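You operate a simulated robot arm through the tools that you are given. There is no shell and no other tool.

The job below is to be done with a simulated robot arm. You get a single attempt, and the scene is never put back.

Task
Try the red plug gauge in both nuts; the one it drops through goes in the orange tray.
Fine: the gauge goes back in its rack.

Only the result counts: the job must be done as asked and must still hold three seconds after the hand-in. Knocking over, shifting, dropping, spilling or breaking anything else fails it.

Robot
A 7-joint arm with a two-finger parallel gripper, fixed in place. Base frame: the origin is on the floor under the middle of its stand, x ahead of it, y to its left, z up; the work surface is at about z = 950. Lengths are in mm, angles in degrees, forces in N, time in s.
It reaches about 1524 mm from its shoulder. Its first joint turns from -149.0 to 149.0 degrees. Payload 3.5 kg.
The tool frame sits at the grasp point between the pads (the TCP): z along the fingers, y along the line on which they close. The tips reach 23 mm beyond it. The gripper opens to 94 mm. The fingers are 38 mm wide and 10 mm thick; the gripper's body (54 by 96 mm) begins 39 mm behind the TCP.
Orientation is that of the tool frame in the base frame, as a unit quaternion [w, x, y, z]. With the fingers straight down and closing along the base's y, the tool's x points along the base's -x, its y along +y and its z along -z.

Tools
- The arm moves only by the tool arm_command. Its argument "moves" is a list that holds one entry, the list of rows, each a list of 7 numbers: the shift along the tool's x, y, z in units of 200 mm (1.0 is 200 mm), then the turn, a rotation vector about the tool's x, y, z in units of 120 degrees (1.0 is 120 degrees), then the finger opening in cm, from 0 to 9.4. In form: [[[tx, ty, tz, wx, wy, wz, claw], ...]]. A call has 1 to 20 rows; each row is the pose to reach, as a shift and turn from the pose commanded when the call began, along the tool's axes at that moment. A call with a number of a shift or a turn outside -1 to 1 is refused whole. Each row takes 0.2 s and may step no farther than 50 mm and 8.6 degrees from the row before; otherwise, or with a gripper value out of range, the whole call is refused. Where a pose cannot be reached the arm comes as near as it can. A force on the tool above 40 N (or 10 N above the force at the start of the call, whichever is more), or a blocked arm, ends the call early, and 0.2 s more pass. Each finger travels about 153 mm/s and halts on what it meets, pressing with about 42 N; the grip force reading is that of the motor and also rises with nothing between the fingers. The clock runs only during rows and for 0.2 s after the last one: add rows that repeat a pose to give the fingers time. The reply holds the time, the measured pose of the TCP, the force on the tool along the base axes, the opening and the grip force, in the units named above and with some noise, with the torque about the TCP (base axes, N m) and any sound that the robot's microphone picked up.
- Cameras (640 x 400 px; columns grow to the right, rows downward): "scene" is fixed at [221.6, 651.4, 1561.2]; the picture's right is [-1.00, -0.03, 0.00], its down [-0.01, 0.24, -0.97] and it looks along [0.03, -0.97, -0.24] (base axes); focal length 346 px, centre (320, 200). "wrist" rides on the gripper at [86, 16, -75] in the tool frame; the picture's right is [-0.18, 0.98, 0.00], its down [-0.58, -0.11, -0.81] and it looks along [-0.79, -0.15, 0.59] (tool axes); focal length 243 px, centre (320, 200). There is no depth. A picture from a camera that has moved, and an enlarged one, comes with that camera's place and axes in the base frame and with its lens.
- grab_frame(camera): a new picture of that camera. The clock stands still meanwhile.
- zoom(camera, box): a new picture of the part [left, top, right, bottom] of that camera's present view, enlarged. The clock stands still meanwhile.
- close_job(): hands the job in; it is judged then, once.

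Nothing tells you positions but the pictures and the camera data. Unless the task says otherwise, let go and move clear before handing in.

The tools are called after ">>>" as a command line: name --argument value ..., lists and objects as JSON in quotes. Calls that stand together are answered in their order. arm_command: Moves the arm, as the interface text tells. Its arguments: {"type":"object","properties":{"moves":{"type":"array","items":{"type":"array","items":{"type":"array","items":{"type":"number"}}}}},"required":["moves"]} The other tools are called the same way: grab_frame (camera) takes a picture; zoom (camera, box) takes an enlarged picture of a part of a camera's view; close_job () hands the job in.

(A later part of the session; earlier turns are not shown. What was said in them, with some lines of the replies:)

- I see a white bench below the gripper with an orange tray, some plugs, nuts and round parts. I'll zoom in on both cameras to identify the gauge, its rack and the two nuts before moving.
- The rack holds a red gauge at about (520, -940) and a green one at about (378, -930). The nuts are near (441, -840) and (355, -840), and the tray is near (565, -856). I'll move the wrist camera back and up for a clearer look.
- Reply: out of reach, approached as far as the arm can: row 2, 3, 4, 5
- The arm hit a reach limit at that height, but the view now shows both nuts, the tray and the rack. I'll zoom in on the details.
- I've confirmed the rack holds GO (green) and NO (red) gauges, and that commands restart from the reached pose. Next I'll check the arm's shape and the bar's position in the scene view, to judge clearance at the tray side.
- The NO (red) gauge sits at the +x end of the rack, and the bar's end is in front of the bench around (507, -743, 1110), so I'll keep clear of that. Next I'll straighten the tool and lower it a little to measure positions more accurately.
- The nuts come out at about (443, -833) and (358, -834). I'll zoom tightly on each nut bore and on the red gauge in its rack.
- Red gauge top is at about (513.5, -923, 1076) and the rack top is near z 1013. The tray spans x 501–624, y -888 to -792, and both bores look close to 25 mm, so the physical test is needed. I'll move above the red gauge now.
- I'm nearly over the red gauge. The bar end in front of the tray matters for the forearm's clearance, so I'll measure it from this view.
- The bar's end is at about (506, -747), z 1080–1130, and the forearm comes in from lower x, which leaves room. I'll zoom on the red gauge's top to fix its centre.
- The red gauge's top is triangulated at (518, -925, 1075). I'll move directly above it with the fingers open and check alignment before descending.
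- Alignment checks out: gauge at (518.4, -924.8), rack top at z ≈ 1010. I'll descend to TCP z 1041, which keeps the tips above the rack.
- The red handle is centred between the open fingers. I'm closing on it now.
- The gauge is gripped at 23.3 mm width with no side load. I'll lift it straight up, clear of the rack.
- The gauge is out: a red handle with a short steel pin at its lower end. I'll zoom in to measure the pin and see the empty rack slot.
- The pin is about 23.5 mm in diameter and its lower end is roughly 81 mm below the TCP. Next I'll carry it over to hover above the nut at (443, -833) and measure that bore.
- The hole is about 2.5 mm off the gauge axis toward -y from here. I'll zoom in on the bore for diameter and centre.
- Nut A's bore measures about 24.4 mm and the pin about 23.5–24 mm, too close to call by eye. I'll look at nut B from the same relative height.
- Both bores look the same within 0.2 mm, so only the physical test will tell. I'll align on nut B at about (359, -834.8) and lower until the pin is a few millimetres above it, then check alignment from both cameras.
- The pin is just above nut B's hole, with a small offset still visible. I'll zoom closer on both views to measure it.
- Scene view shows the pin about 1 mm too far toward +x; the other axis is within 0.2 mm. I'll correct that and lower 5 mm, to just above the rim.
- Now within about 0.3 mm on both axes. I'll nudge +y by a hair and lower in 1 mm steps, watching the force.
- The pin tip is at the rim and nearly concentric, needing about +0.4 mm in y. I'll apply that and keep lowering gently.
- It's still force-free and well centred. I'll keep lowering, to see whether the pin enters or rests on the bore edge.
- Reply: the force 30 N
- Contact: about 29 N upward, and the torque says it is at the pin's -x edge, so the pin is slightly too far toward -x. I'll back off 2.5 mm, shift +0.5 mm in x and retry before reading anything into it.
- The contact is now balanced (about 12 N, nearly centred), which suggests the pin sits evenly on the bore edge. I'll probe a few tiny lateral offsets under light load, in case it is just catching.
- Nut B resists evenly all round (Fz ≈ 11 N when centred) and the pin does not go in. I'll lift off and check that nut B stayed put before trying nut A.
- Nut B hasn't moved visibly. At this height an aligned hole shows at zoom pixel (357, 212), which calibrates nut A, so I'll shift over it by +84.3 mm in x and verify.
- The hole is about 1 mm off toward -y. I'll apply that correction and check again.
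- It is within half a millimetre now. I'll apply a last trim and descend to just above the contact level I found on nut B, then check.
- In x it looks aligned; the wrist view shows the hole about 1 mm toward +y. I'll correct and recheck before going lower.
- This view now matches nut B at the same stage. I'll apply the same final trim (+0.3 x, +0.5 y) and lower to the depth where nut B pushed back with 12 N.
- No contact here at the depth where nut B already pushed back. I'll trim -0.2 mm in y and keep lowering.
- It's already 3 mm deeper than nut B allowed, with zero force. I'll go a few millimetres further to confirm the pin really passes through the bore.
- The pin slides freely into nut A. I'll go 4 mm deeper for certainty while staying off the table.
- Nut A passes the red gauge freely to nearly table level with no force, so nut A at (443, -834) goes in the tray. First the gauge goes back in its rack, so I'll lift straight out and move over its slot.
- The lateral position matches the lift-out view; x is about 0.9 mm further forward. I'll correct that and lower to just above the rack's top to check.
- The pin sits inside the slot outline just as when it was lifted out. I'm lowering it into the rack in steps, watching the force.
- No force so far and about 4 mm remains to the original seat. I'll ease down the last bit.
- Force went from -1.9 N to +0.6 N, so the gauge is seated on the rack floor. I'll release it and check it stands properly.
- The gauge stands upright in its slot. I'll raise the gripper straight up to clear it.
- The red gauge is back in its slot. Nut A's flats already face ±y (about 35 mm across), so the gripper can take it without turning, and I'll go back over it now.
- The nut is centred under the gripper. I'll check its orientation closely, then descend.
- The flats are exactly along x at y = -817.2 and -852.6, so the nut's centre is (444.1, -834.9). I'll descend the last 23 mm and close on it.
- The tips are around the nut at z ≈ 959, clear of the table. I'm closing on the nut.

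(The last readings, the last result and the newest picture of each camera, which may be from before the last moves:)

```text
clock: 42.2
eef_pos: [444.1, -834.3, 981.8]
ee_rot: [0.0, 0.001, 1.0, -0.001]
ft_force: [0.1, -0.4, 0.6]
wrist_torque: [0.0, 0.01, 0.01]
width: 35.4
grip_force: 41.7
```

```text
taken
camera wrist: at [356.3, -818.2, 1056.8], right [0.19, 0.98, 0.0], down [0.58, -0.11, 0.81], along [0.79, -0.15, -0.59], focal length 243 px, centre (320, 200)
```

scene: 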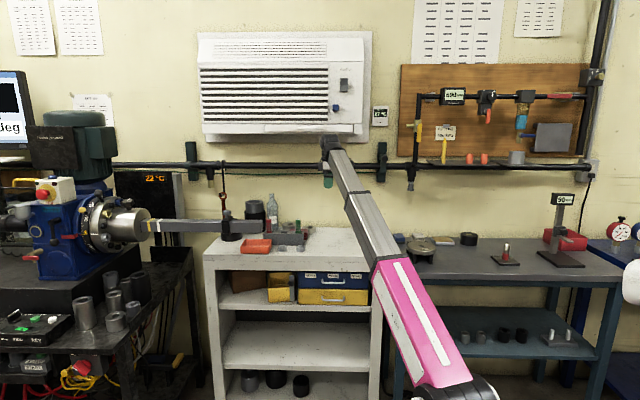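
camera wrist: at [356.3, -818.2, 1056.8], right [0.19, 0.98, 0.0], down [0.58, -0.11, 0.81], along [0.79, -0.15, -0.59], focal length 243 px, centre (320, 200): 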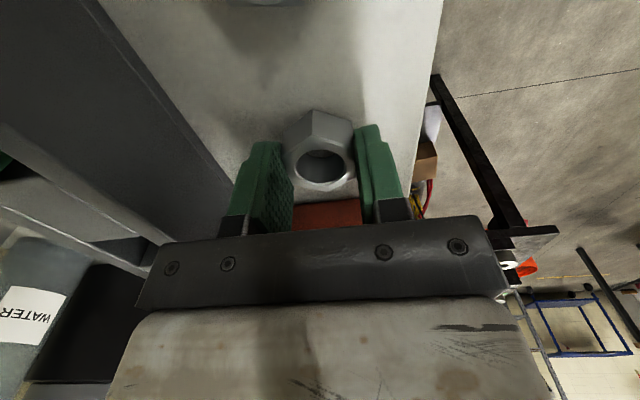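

The nut is held at 35.4 mm across flats. I'll lift it 80 mm and carry it over the tray at a height that keeps the forearm above the bar.

>>> arm_command --moves '[[[0, 0, -0.05, 0, 0, 0, 2.8], [0, 0, -0.15, 0, 0, 0, 2.8], [0, 0, -0.28, 0, 0, 0, 2.8], [0, 0, -0.4, 0, 0, 0, 2.8], [-0.15, -0.01, -0.42, 0, 0, 0, 2.8], [-0.3, -0.02, -0.42, 0, 0, 0, 2.8], [-0.4, -0.025, -0.42, 0, 0, 0, 2.8], [-0.4, -0.025, -0.42, 0, 0, 0, 2.8]]]'

>>> grab_frame --camera "wrist"

>>> grab_frame --camera "scene"

>>> zoom --camera "scene" --box '[210, 180, 350, 268]'

```text
clock: 44.0
eef_pos: [524.2, -839.7, 1065.0]
ee_rot: [0.001, 0.001, 1.0, -0.002]
ft_force: [-0.2, 1.6, -0.7]
wrist_torque: [0.01, 0.03, -0.04]
width: 35.2
grip_force: 42.3
```

```text
taken
camera wrist: at [436.9, -823.1, 1140.6], right [0.19, 0.98, 0.0], down [0.58, -0.11, 0.81], along [0.79, -0.15, -0.59], focal length 243 px, centre (320, 200)
```

wrist: 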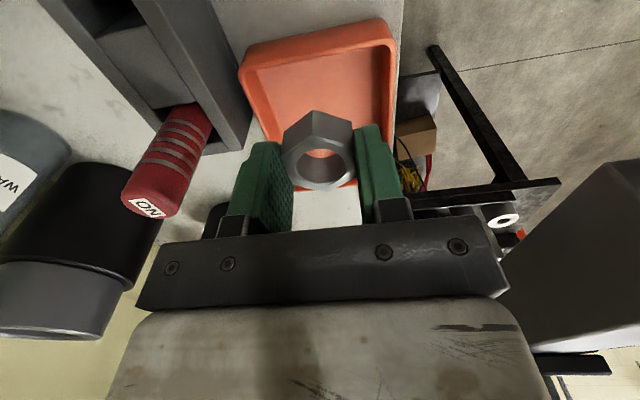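

```text
taken
```

scene: 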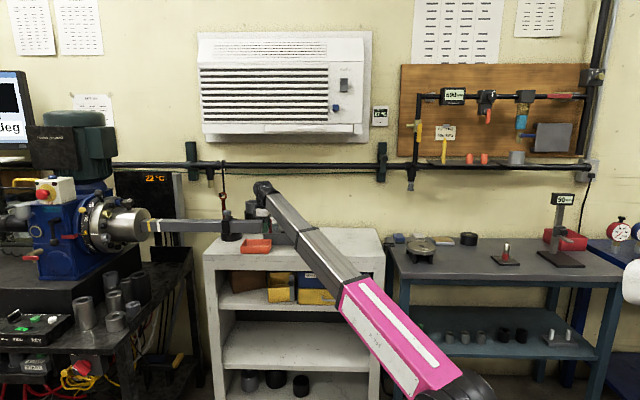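

```text
4.55 times, centred on (280, 224) of scene
camera zoom: at [221.6, 651.4, 1561.2], right [-1.0, -0.03, 0.0], down [-0.01, 0.24, -0.97], along [0.03, -0.97, -0.24], focal length 1574 px, centre (502, 91)
```

zoom: 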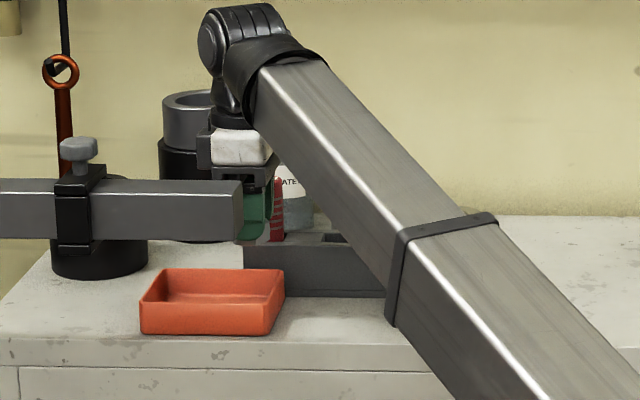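

Forearm and bar are separate in the scene image. To keep them apart on the way down, I'll tilt the tool 18° so the wrist leans toward -x, then lower toward the tray in stages.

>>> arm_command --moves '[[[-0.02, 0, 0, 0, -0.05, 0, 2.8], [-0.045, 0, 0, 0, -0.1, 0, 2.8], [-0.07, 0, 0, 0, -0.15, 0, 2.8], [-0.07, 0, 0.08, 0, -0.15, 0, 2.8], [-0.07, 0, 0.16, 0, -0.15, 0, 2.8], [-0.07, 0, 0.16, 0, -0.15, 0, 2.8]]]'

>>> grab_frame --camera "wrist"

>>> zoom --camera "scene" --box '[210, 180, 350, 268]'

```text
clock: 45.4
eef_pos: [537.5, -839.2, 1033.3]
ee_rot: [0.158, 0.001, 0.988, -0.001]
ft_force: [0.1, 0.2, -2.1]
wrist_torque: [-0.03, -0.02, -0.01]
width: 35.3
grip_force: 42.3
```

```text
taken
camera wrist: at [431.4, -824.0, 1077.6], right [0.18, 0.98, 0.06], down [0.3, -0.11, 0.95], along [0.94, -0.15, -0.32], focal length 243 px, centre (320, 200)
```

wrist: 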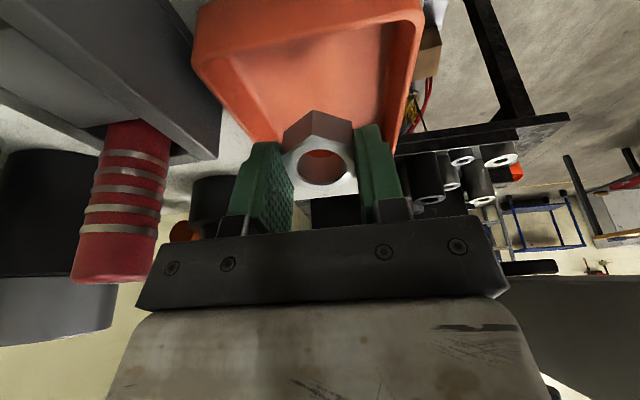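

```text
4.55 times, centred on (280, 224) of scene
camera zoom: at [221.6, 651.4, 1561.2], right [-1.0, -0.03, 0.0], down [-0.01, 0.24, -0.97], along [0.03, -0.97, -0.24], focal length 1574 px, centre (502, 91)
```

zoom: 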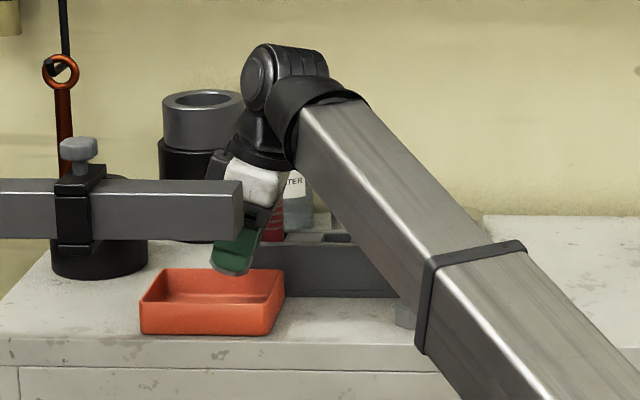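

The tilt works: the forearm is well clear of the bar and the nut is over the tray. I'll lower another 33 mm straight down.

>>> arm_command --moves '[[[0.0172, 0, 0.0523, 0, 0, 0, 2.8], [0.0344, 0, 0.1046, 0, 0, 0, 2.8], [0.0515, 0, 0.1568, 0, 0, 0, 2.8], [0.0515, 0, 0.1568, 0, 0, 0, 2.8]]]'

>>> grab_frame --camera "wrist"

>>> zoom --camera "scene" --box '[225, 200, 305, 260]'

```text
clock: 46.4
eef_pos: [536.4, -839.5, 1001.0]
ee_rot: [0.157, 0.0, 0.988, -0.001]
ft_force: [-0.5, -0.2, -1.6]
wrist_torque: [0.01, 0.05, -0.03]
width: 35.8
grip_force: 42.5
```

```text
taken
camera wrist: at [431.8, -823.8, 1045.2], right [0.18, 0.98, 0.06], down [0.3, -0.11, 0.95], along [0.94, -0.15, -0.32], focal length 243 px, centre (320, 200)
```

wrist: 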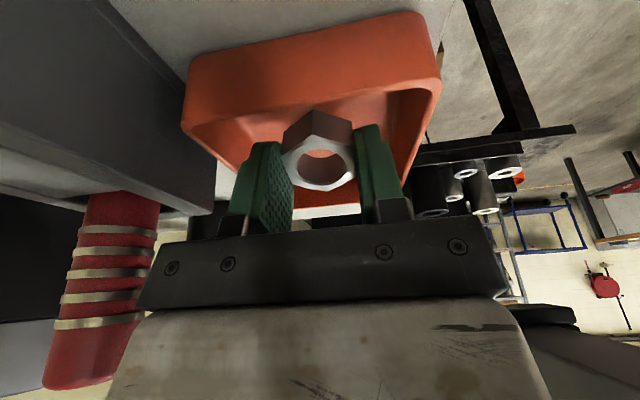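

```text
6.67 times, centred on (265, 230) of scene
camera zoom: at [221.6, 651.4, 1561.2], right [-1.0, -0.03, 0.0], down [-0.01, 0.24, -0.97], along [0.03, -0.97, -0.24], focal length 2309 px, centre (687, 0)
```

zoom: 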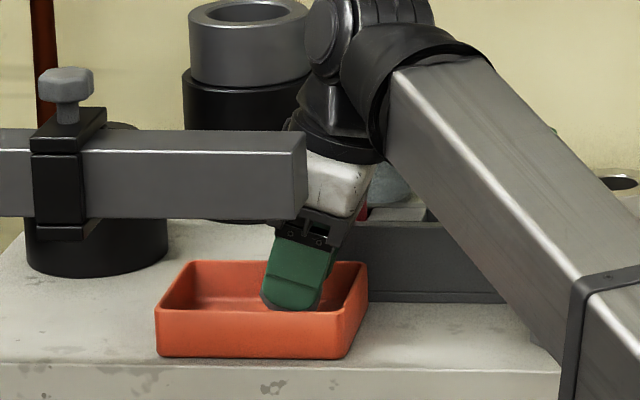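

The fingers are inside the tray outline with margin on all sides. I'll lower a few millimetres at a time, watching for contact with the floor.

>>> arm_command --moves '[[[0.0047, 0, 0.01425, 0, 0, 0, 2.8], [0.0094, 0, 0.0285, 0, 0, 0, 2.8], [0.0094, 0, 0.0285, 0, 0, 0, 2.8]]]'

>>> arm_command --moves '[[[0.00156, 0, 0.00475, 0, 0, 0, 2.8], [0.00312, 0, 0.0095, 0, 0, 0, 2.8], [0.00312, 0, 0.0095, 0, 0, 0, 2.8]]]'

>>> zoom --camera "scene" --box '[225, 200, 305, 260]'

>>> zoom --camera "wrist" --box '[170, 60, 470, 240]'

```text
clock: 47.2
eef_pos: [538.0, -839.9, 994.2]
ee_rot: [0.157, 0.0, 0.988, 0.0]
ft_force: [0.9, -0.1, -1.9]
wrist_torque: [0.0, 0.01, 0.01]
width: 35.5
grip_force: 42.5
```

```text
clock: 48.0
eef_pos: [536.3, -839.2, 993.9]
ee_rot: [0.157, 0.001, 0.988, -0.002]
ft_force: [0.2, 0.1, -1.0]
wrist_torque: [0.03, -0.01, 0.01]
width: 35.4
grip_force: 42.1
```

```text
6.67 times, centred on (265, 230) of scene
camera zoom: at [221.6, 651.4, 1561.2], right [-1.0, -0.03, 0.0], down [-0.01, 0.24, -0.97], along [0.03, -0.97, -0.24], focal length 2309 px, centre (687, 0)
```

zoom: 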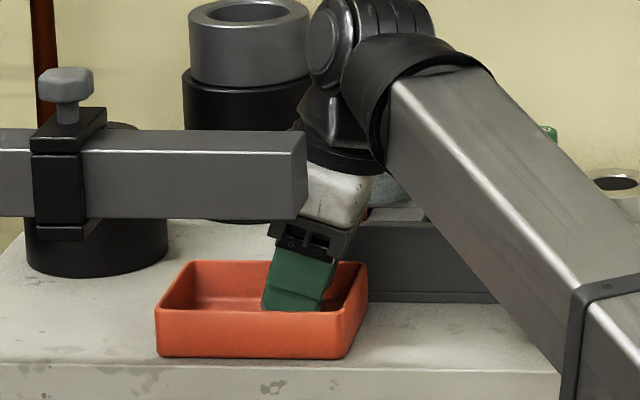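

```text
2.13 times, centred on (320, 150) of wrist
camera zoom: at [431.7, -823.9, 1037.3], right [0.18, 0.98, 0.06], down [0.3, -0.11, 0.95], along [0.94, -0.15, -0.32], focal length 518 px, centre (320, 307)
```

zoom: 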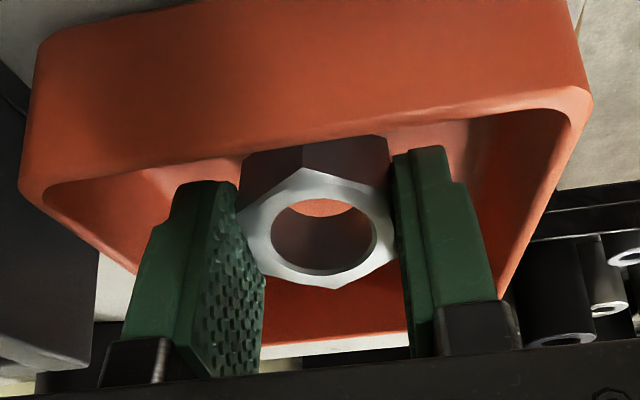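

No contact yet. I'll continue down in 1 mm steps.

>>> arm_command --moves '[[[0.00156, 0, 0.00475, 0, 0, 0, 2.8], [0.00312, 0, 0.0095, 0, 0, 0, 2.8], [0.00312, 0, 0.0095, 0, 0, 0, 2.8]]]'

>>> arm_command --moves '[[[0.00156, 0, 0.00475, 0, 0, 0, 2.8], [0.00156, 0, 0.00475, 0, 0, 0, 2.8]]]'

>>> arm_command --moves '[[[0.00156, 0, 0.00475, 0, 0, 0, 2.8], [0.00156, 0, 0.00475, 0, 0, 0, 2.8]]]'

```text
clock: 48.8
eef_pos: [536.4, -840.4, 990.6]
ee_rot: [0.157, 0.0, 0.988, -0.001]
ft_force: [-0.1, -1.8, 4.6]
wrist_torque: [-0.06, 0.04, 0.04]
width: 35.5
grip_force: 42.0
```

```text
clock: 49.4
eef_pos: [537.8, -841.2, 990.4]
ee_rot: [0.157, 0.001, 0.988, 0.0]
ft_force: [-0.3, 0.7, 15.8]
wrist_torque: [0.02, 0.17, -0.01]
width: 35.2
grip_force: 42.0
```

```text
clock: 50.0
eef_pos: [537.4, -839.9, 990.3]
ee_rot: [0.158, 0.0, 0.987, -0.001]
ft_force: [1.8, -2.9, 28.8]
wrist_torque: [-0.09, 0.19, 0.01]
width: 35.5
grip_force: 41.7
```

The nut touches the tray floor and I'm pressing with about 29 N, so I'll back off 2 mm to take the load off, then open.

>>> arm_command --moves '[[[-0.00312, 0, -0.0095, 0, 0, 0, 2.8], [-0.00312, 0, -0.0095, 0, 0, 0, 2.8], [-0.00312, 0, -0.0095, 0, 0, 0, 3.6], [-0.00312, 0, -0.0095, 0, 0, 0, 4.0], [-0.00312, 0, -0.0095, 0, 0, 0, 4.4], [-0.00312, 0, -0.0095, 0, 0, 0, 4.4]]]'

>>> zoom --camera "wrist" --box '[170, 60, 470, 240]'

>>> zoom --camera "scene" --box '[225, 200, 305, 260]'

```text
clock: 51.4
eef_pos: [537.3, -840.6, 992.1]
ee_rot: [0.157, 0.001, 0.988, -0.001]
ft_force: [-0.4, -0.6, 0.3]
wrist_torque: [-0.02, 0.03, 0.0]
width: 44.1
grip_force: 0.1
```

```text
2.13 times, centred on (320, 150) of wrist
camera zoom: at [431.6, -824.1, 1035.5], right [0.18, 0.98, 0.06], down [0.3, -0.11, 0.95], along [0.94, -0.15, -0.32], focal length 518 px, centre (320, 307)
```

zoom: 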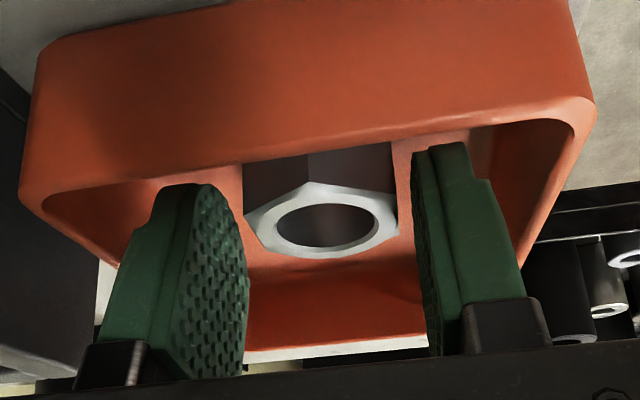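

```text
6.67 times, centred on (265, 230) of scene
camera zoom: at [221.6, 651.4, 1561.2], right [-1.0, -0.03, 0.0], down [-0.01, 0.24, -0.97], along [0.03, -0.97, -0.24], focal length 2309 px, centre (687, 0)
```

zoom: 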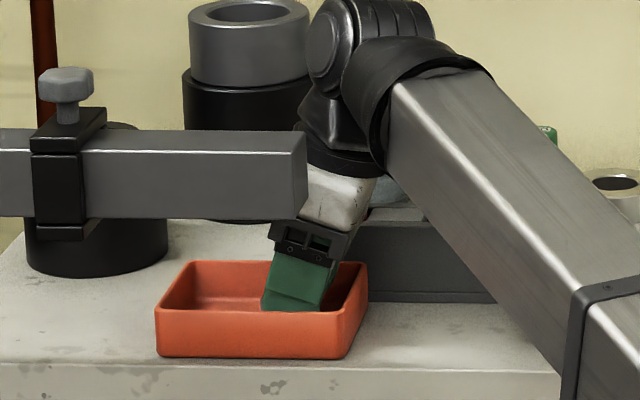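

The nut lies flat in the tray, free of the fingers. I'll withdraw straight up, then level the tool.

>>> arm_command --moves '[[[-0.0156, 0, -0.0475, 0, 0, 0, 4.4], [-0.0468, 0, -0.1425, 0, 0, 0, 4.4], [-0.0936, 0, -0.285, 0, 0, 0, 4.4], [-0.1404, 0, -0.4275, 0, 0, 0, 4.4], [-0.1404, 0, -0.4275, 0, 0, 0, 4.4]]]'

>>> grab_frame --camera "wrist"

>>> zoom --camera "scene" --box '[210, 180, 350, 268]'

```text
clock: 52.6
eef_pos: [538.9, -840.1, 1081.2]
ee_rot: [0.157, 0.001, 0.988, -0.002]
ft_force: [-0.6, 0.0, -0.5]
wrist_torque: [-0.02, 0.02, 0.0]
width: 44.0
grip_force: 0.0
```

```text
taken
camera wrist: at [432.5, -823.9, 1125.6], right [0.18, 0.98, 0.06], down [0.3, -0.11, 0.95], along [0.94, -0.15, -0.32], focal length 243 px, centre (320, 200)
```

wrist: 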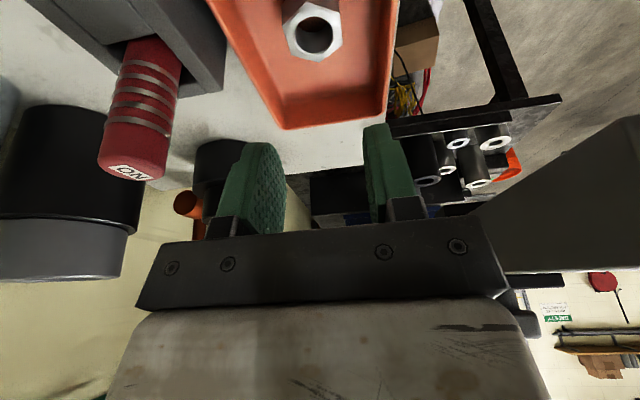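

```text
4.55 times, centred on (280, 224) of scene
camera zoom: at [221.6, 651.4, 1561.2], right [-1.0, -0.03, 0.0], down [-0.01, 0.24, -0.97], along [0.03, -0.97, -0.24], focal length 1574 px, centre (502, 91)
```

zoom: 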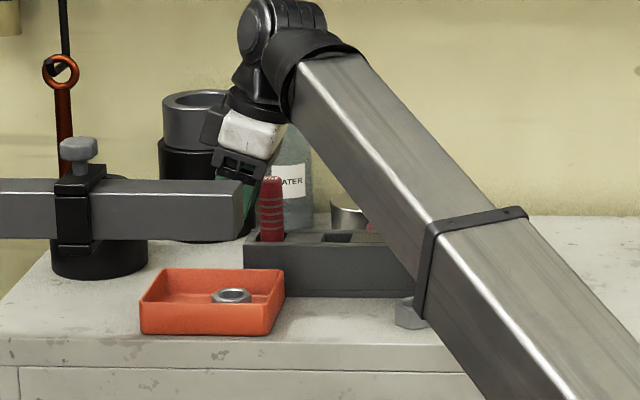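

The nut rests in the orange tray. I'll move the arm clear, up and back toward -x while levelling the tool, then inspect the whole scene.

>>> arm_command --moves '[[[-0.0545, 0, -0.166, 0, 0, 0, 4.4], [-0.109, 0, -0.3325, 0, 0, 0, 4.4], [0.07, 0, -0.391, 0, 0.05, 0, 4.4], [0.248, 0, -0.45, 0, 0.1, 0, 4.4], [0.426, 0, -0.508, 0, 0.15, 0, 4.4], [0.603, 0, -0.5665, 0, 0.1516, 0, 4.4], [0.603, 0, -0.5665, 0, 0.1516, 0, 4.4]]]'

>>> grab_frame --camera "wrist"

>>> grab_frame --camera "scene"

>>> zoom --camera "scene" --box '[200, 180, 340, 268]'

```text
clock: 54.2
eef_pos: [387.5, -838.6, 1151.6]
ee_rot: [-0.002, 0.001, 1.0, -0.001]
ft_force: [0.0, -0.3, -0.6]
wrist_torque: [-0.02, 0.0, 0.0]
width: 43.8
grip_force: 0.1
```

```text
taken
camera wrist: at [300.4, -824.4, 1227.3], right [0.19, 0.98, 0.0], down [0.58, -0.11, 0.8], along [0.79, -0.15, -0.59], focal length 243 px, centre (320, 200)
```

wrist: 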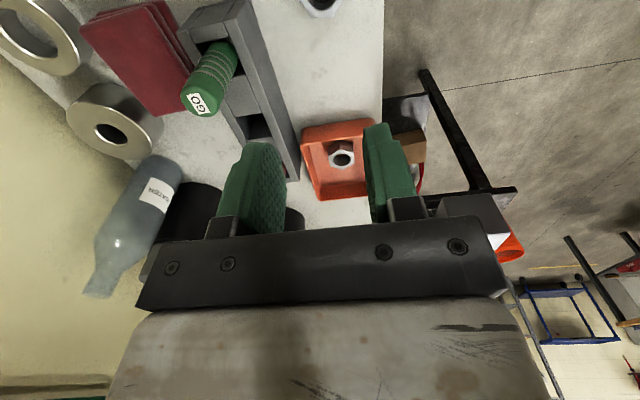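

```text
taken
```

scene: 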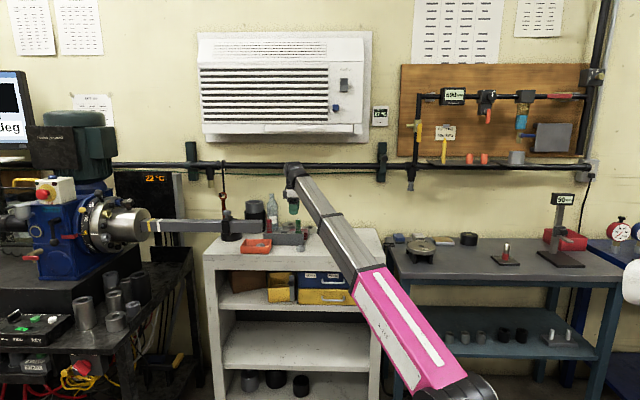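

```text
4.55 times, centred on (270, 224) of scene
camera zoom: at [221.6, 651.4, 1561.2], right [-1.0, -0.03, 0.0], down [-0.01, 0.24, -0.97], along [0.03, -0.97, -0.24], focal length 1574 px, centre (547, 91)
```

zoom: 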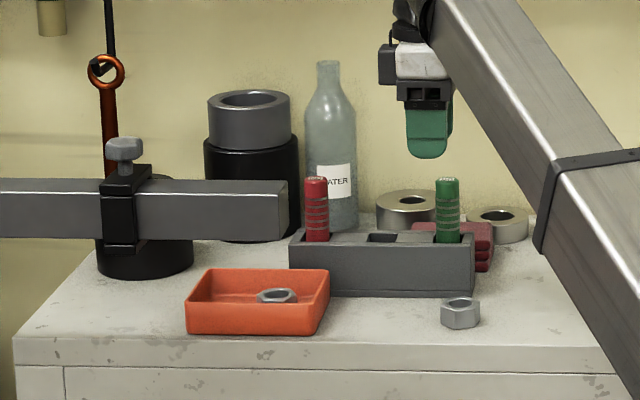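

Everything is where it should be: the passing nut lies flat in the orange tray and the red gauge is upright in its rack slot. The other nut, the green gauge, the rack and the tray look unmoved from the first picture. The arm is clear and holding nothing, so I'm handing in.

>>> close_job

```text
The job is handed in.
```

The nut the red gauge passed through is now lying flat in the orange tray, and the gauge is back upright in its own rack slot. I've handed the job in; no verdict has come back.

- **Nut that passed (in the tray):** this is the one that stood nearer the tray. The gauge slid in with no resistance until its tip was almost at the bench.
- **Nut that stopped it (left on the bench):** the gauge caught at the rim of the bore and pushed back evenly, with about 11 N when centred. I tried small sideways shifts and it still did not go in.

In the final pictures that nut, the green gauge, the rack and the tray look unmoved from the start. The gripper is empty and clear of the bench.
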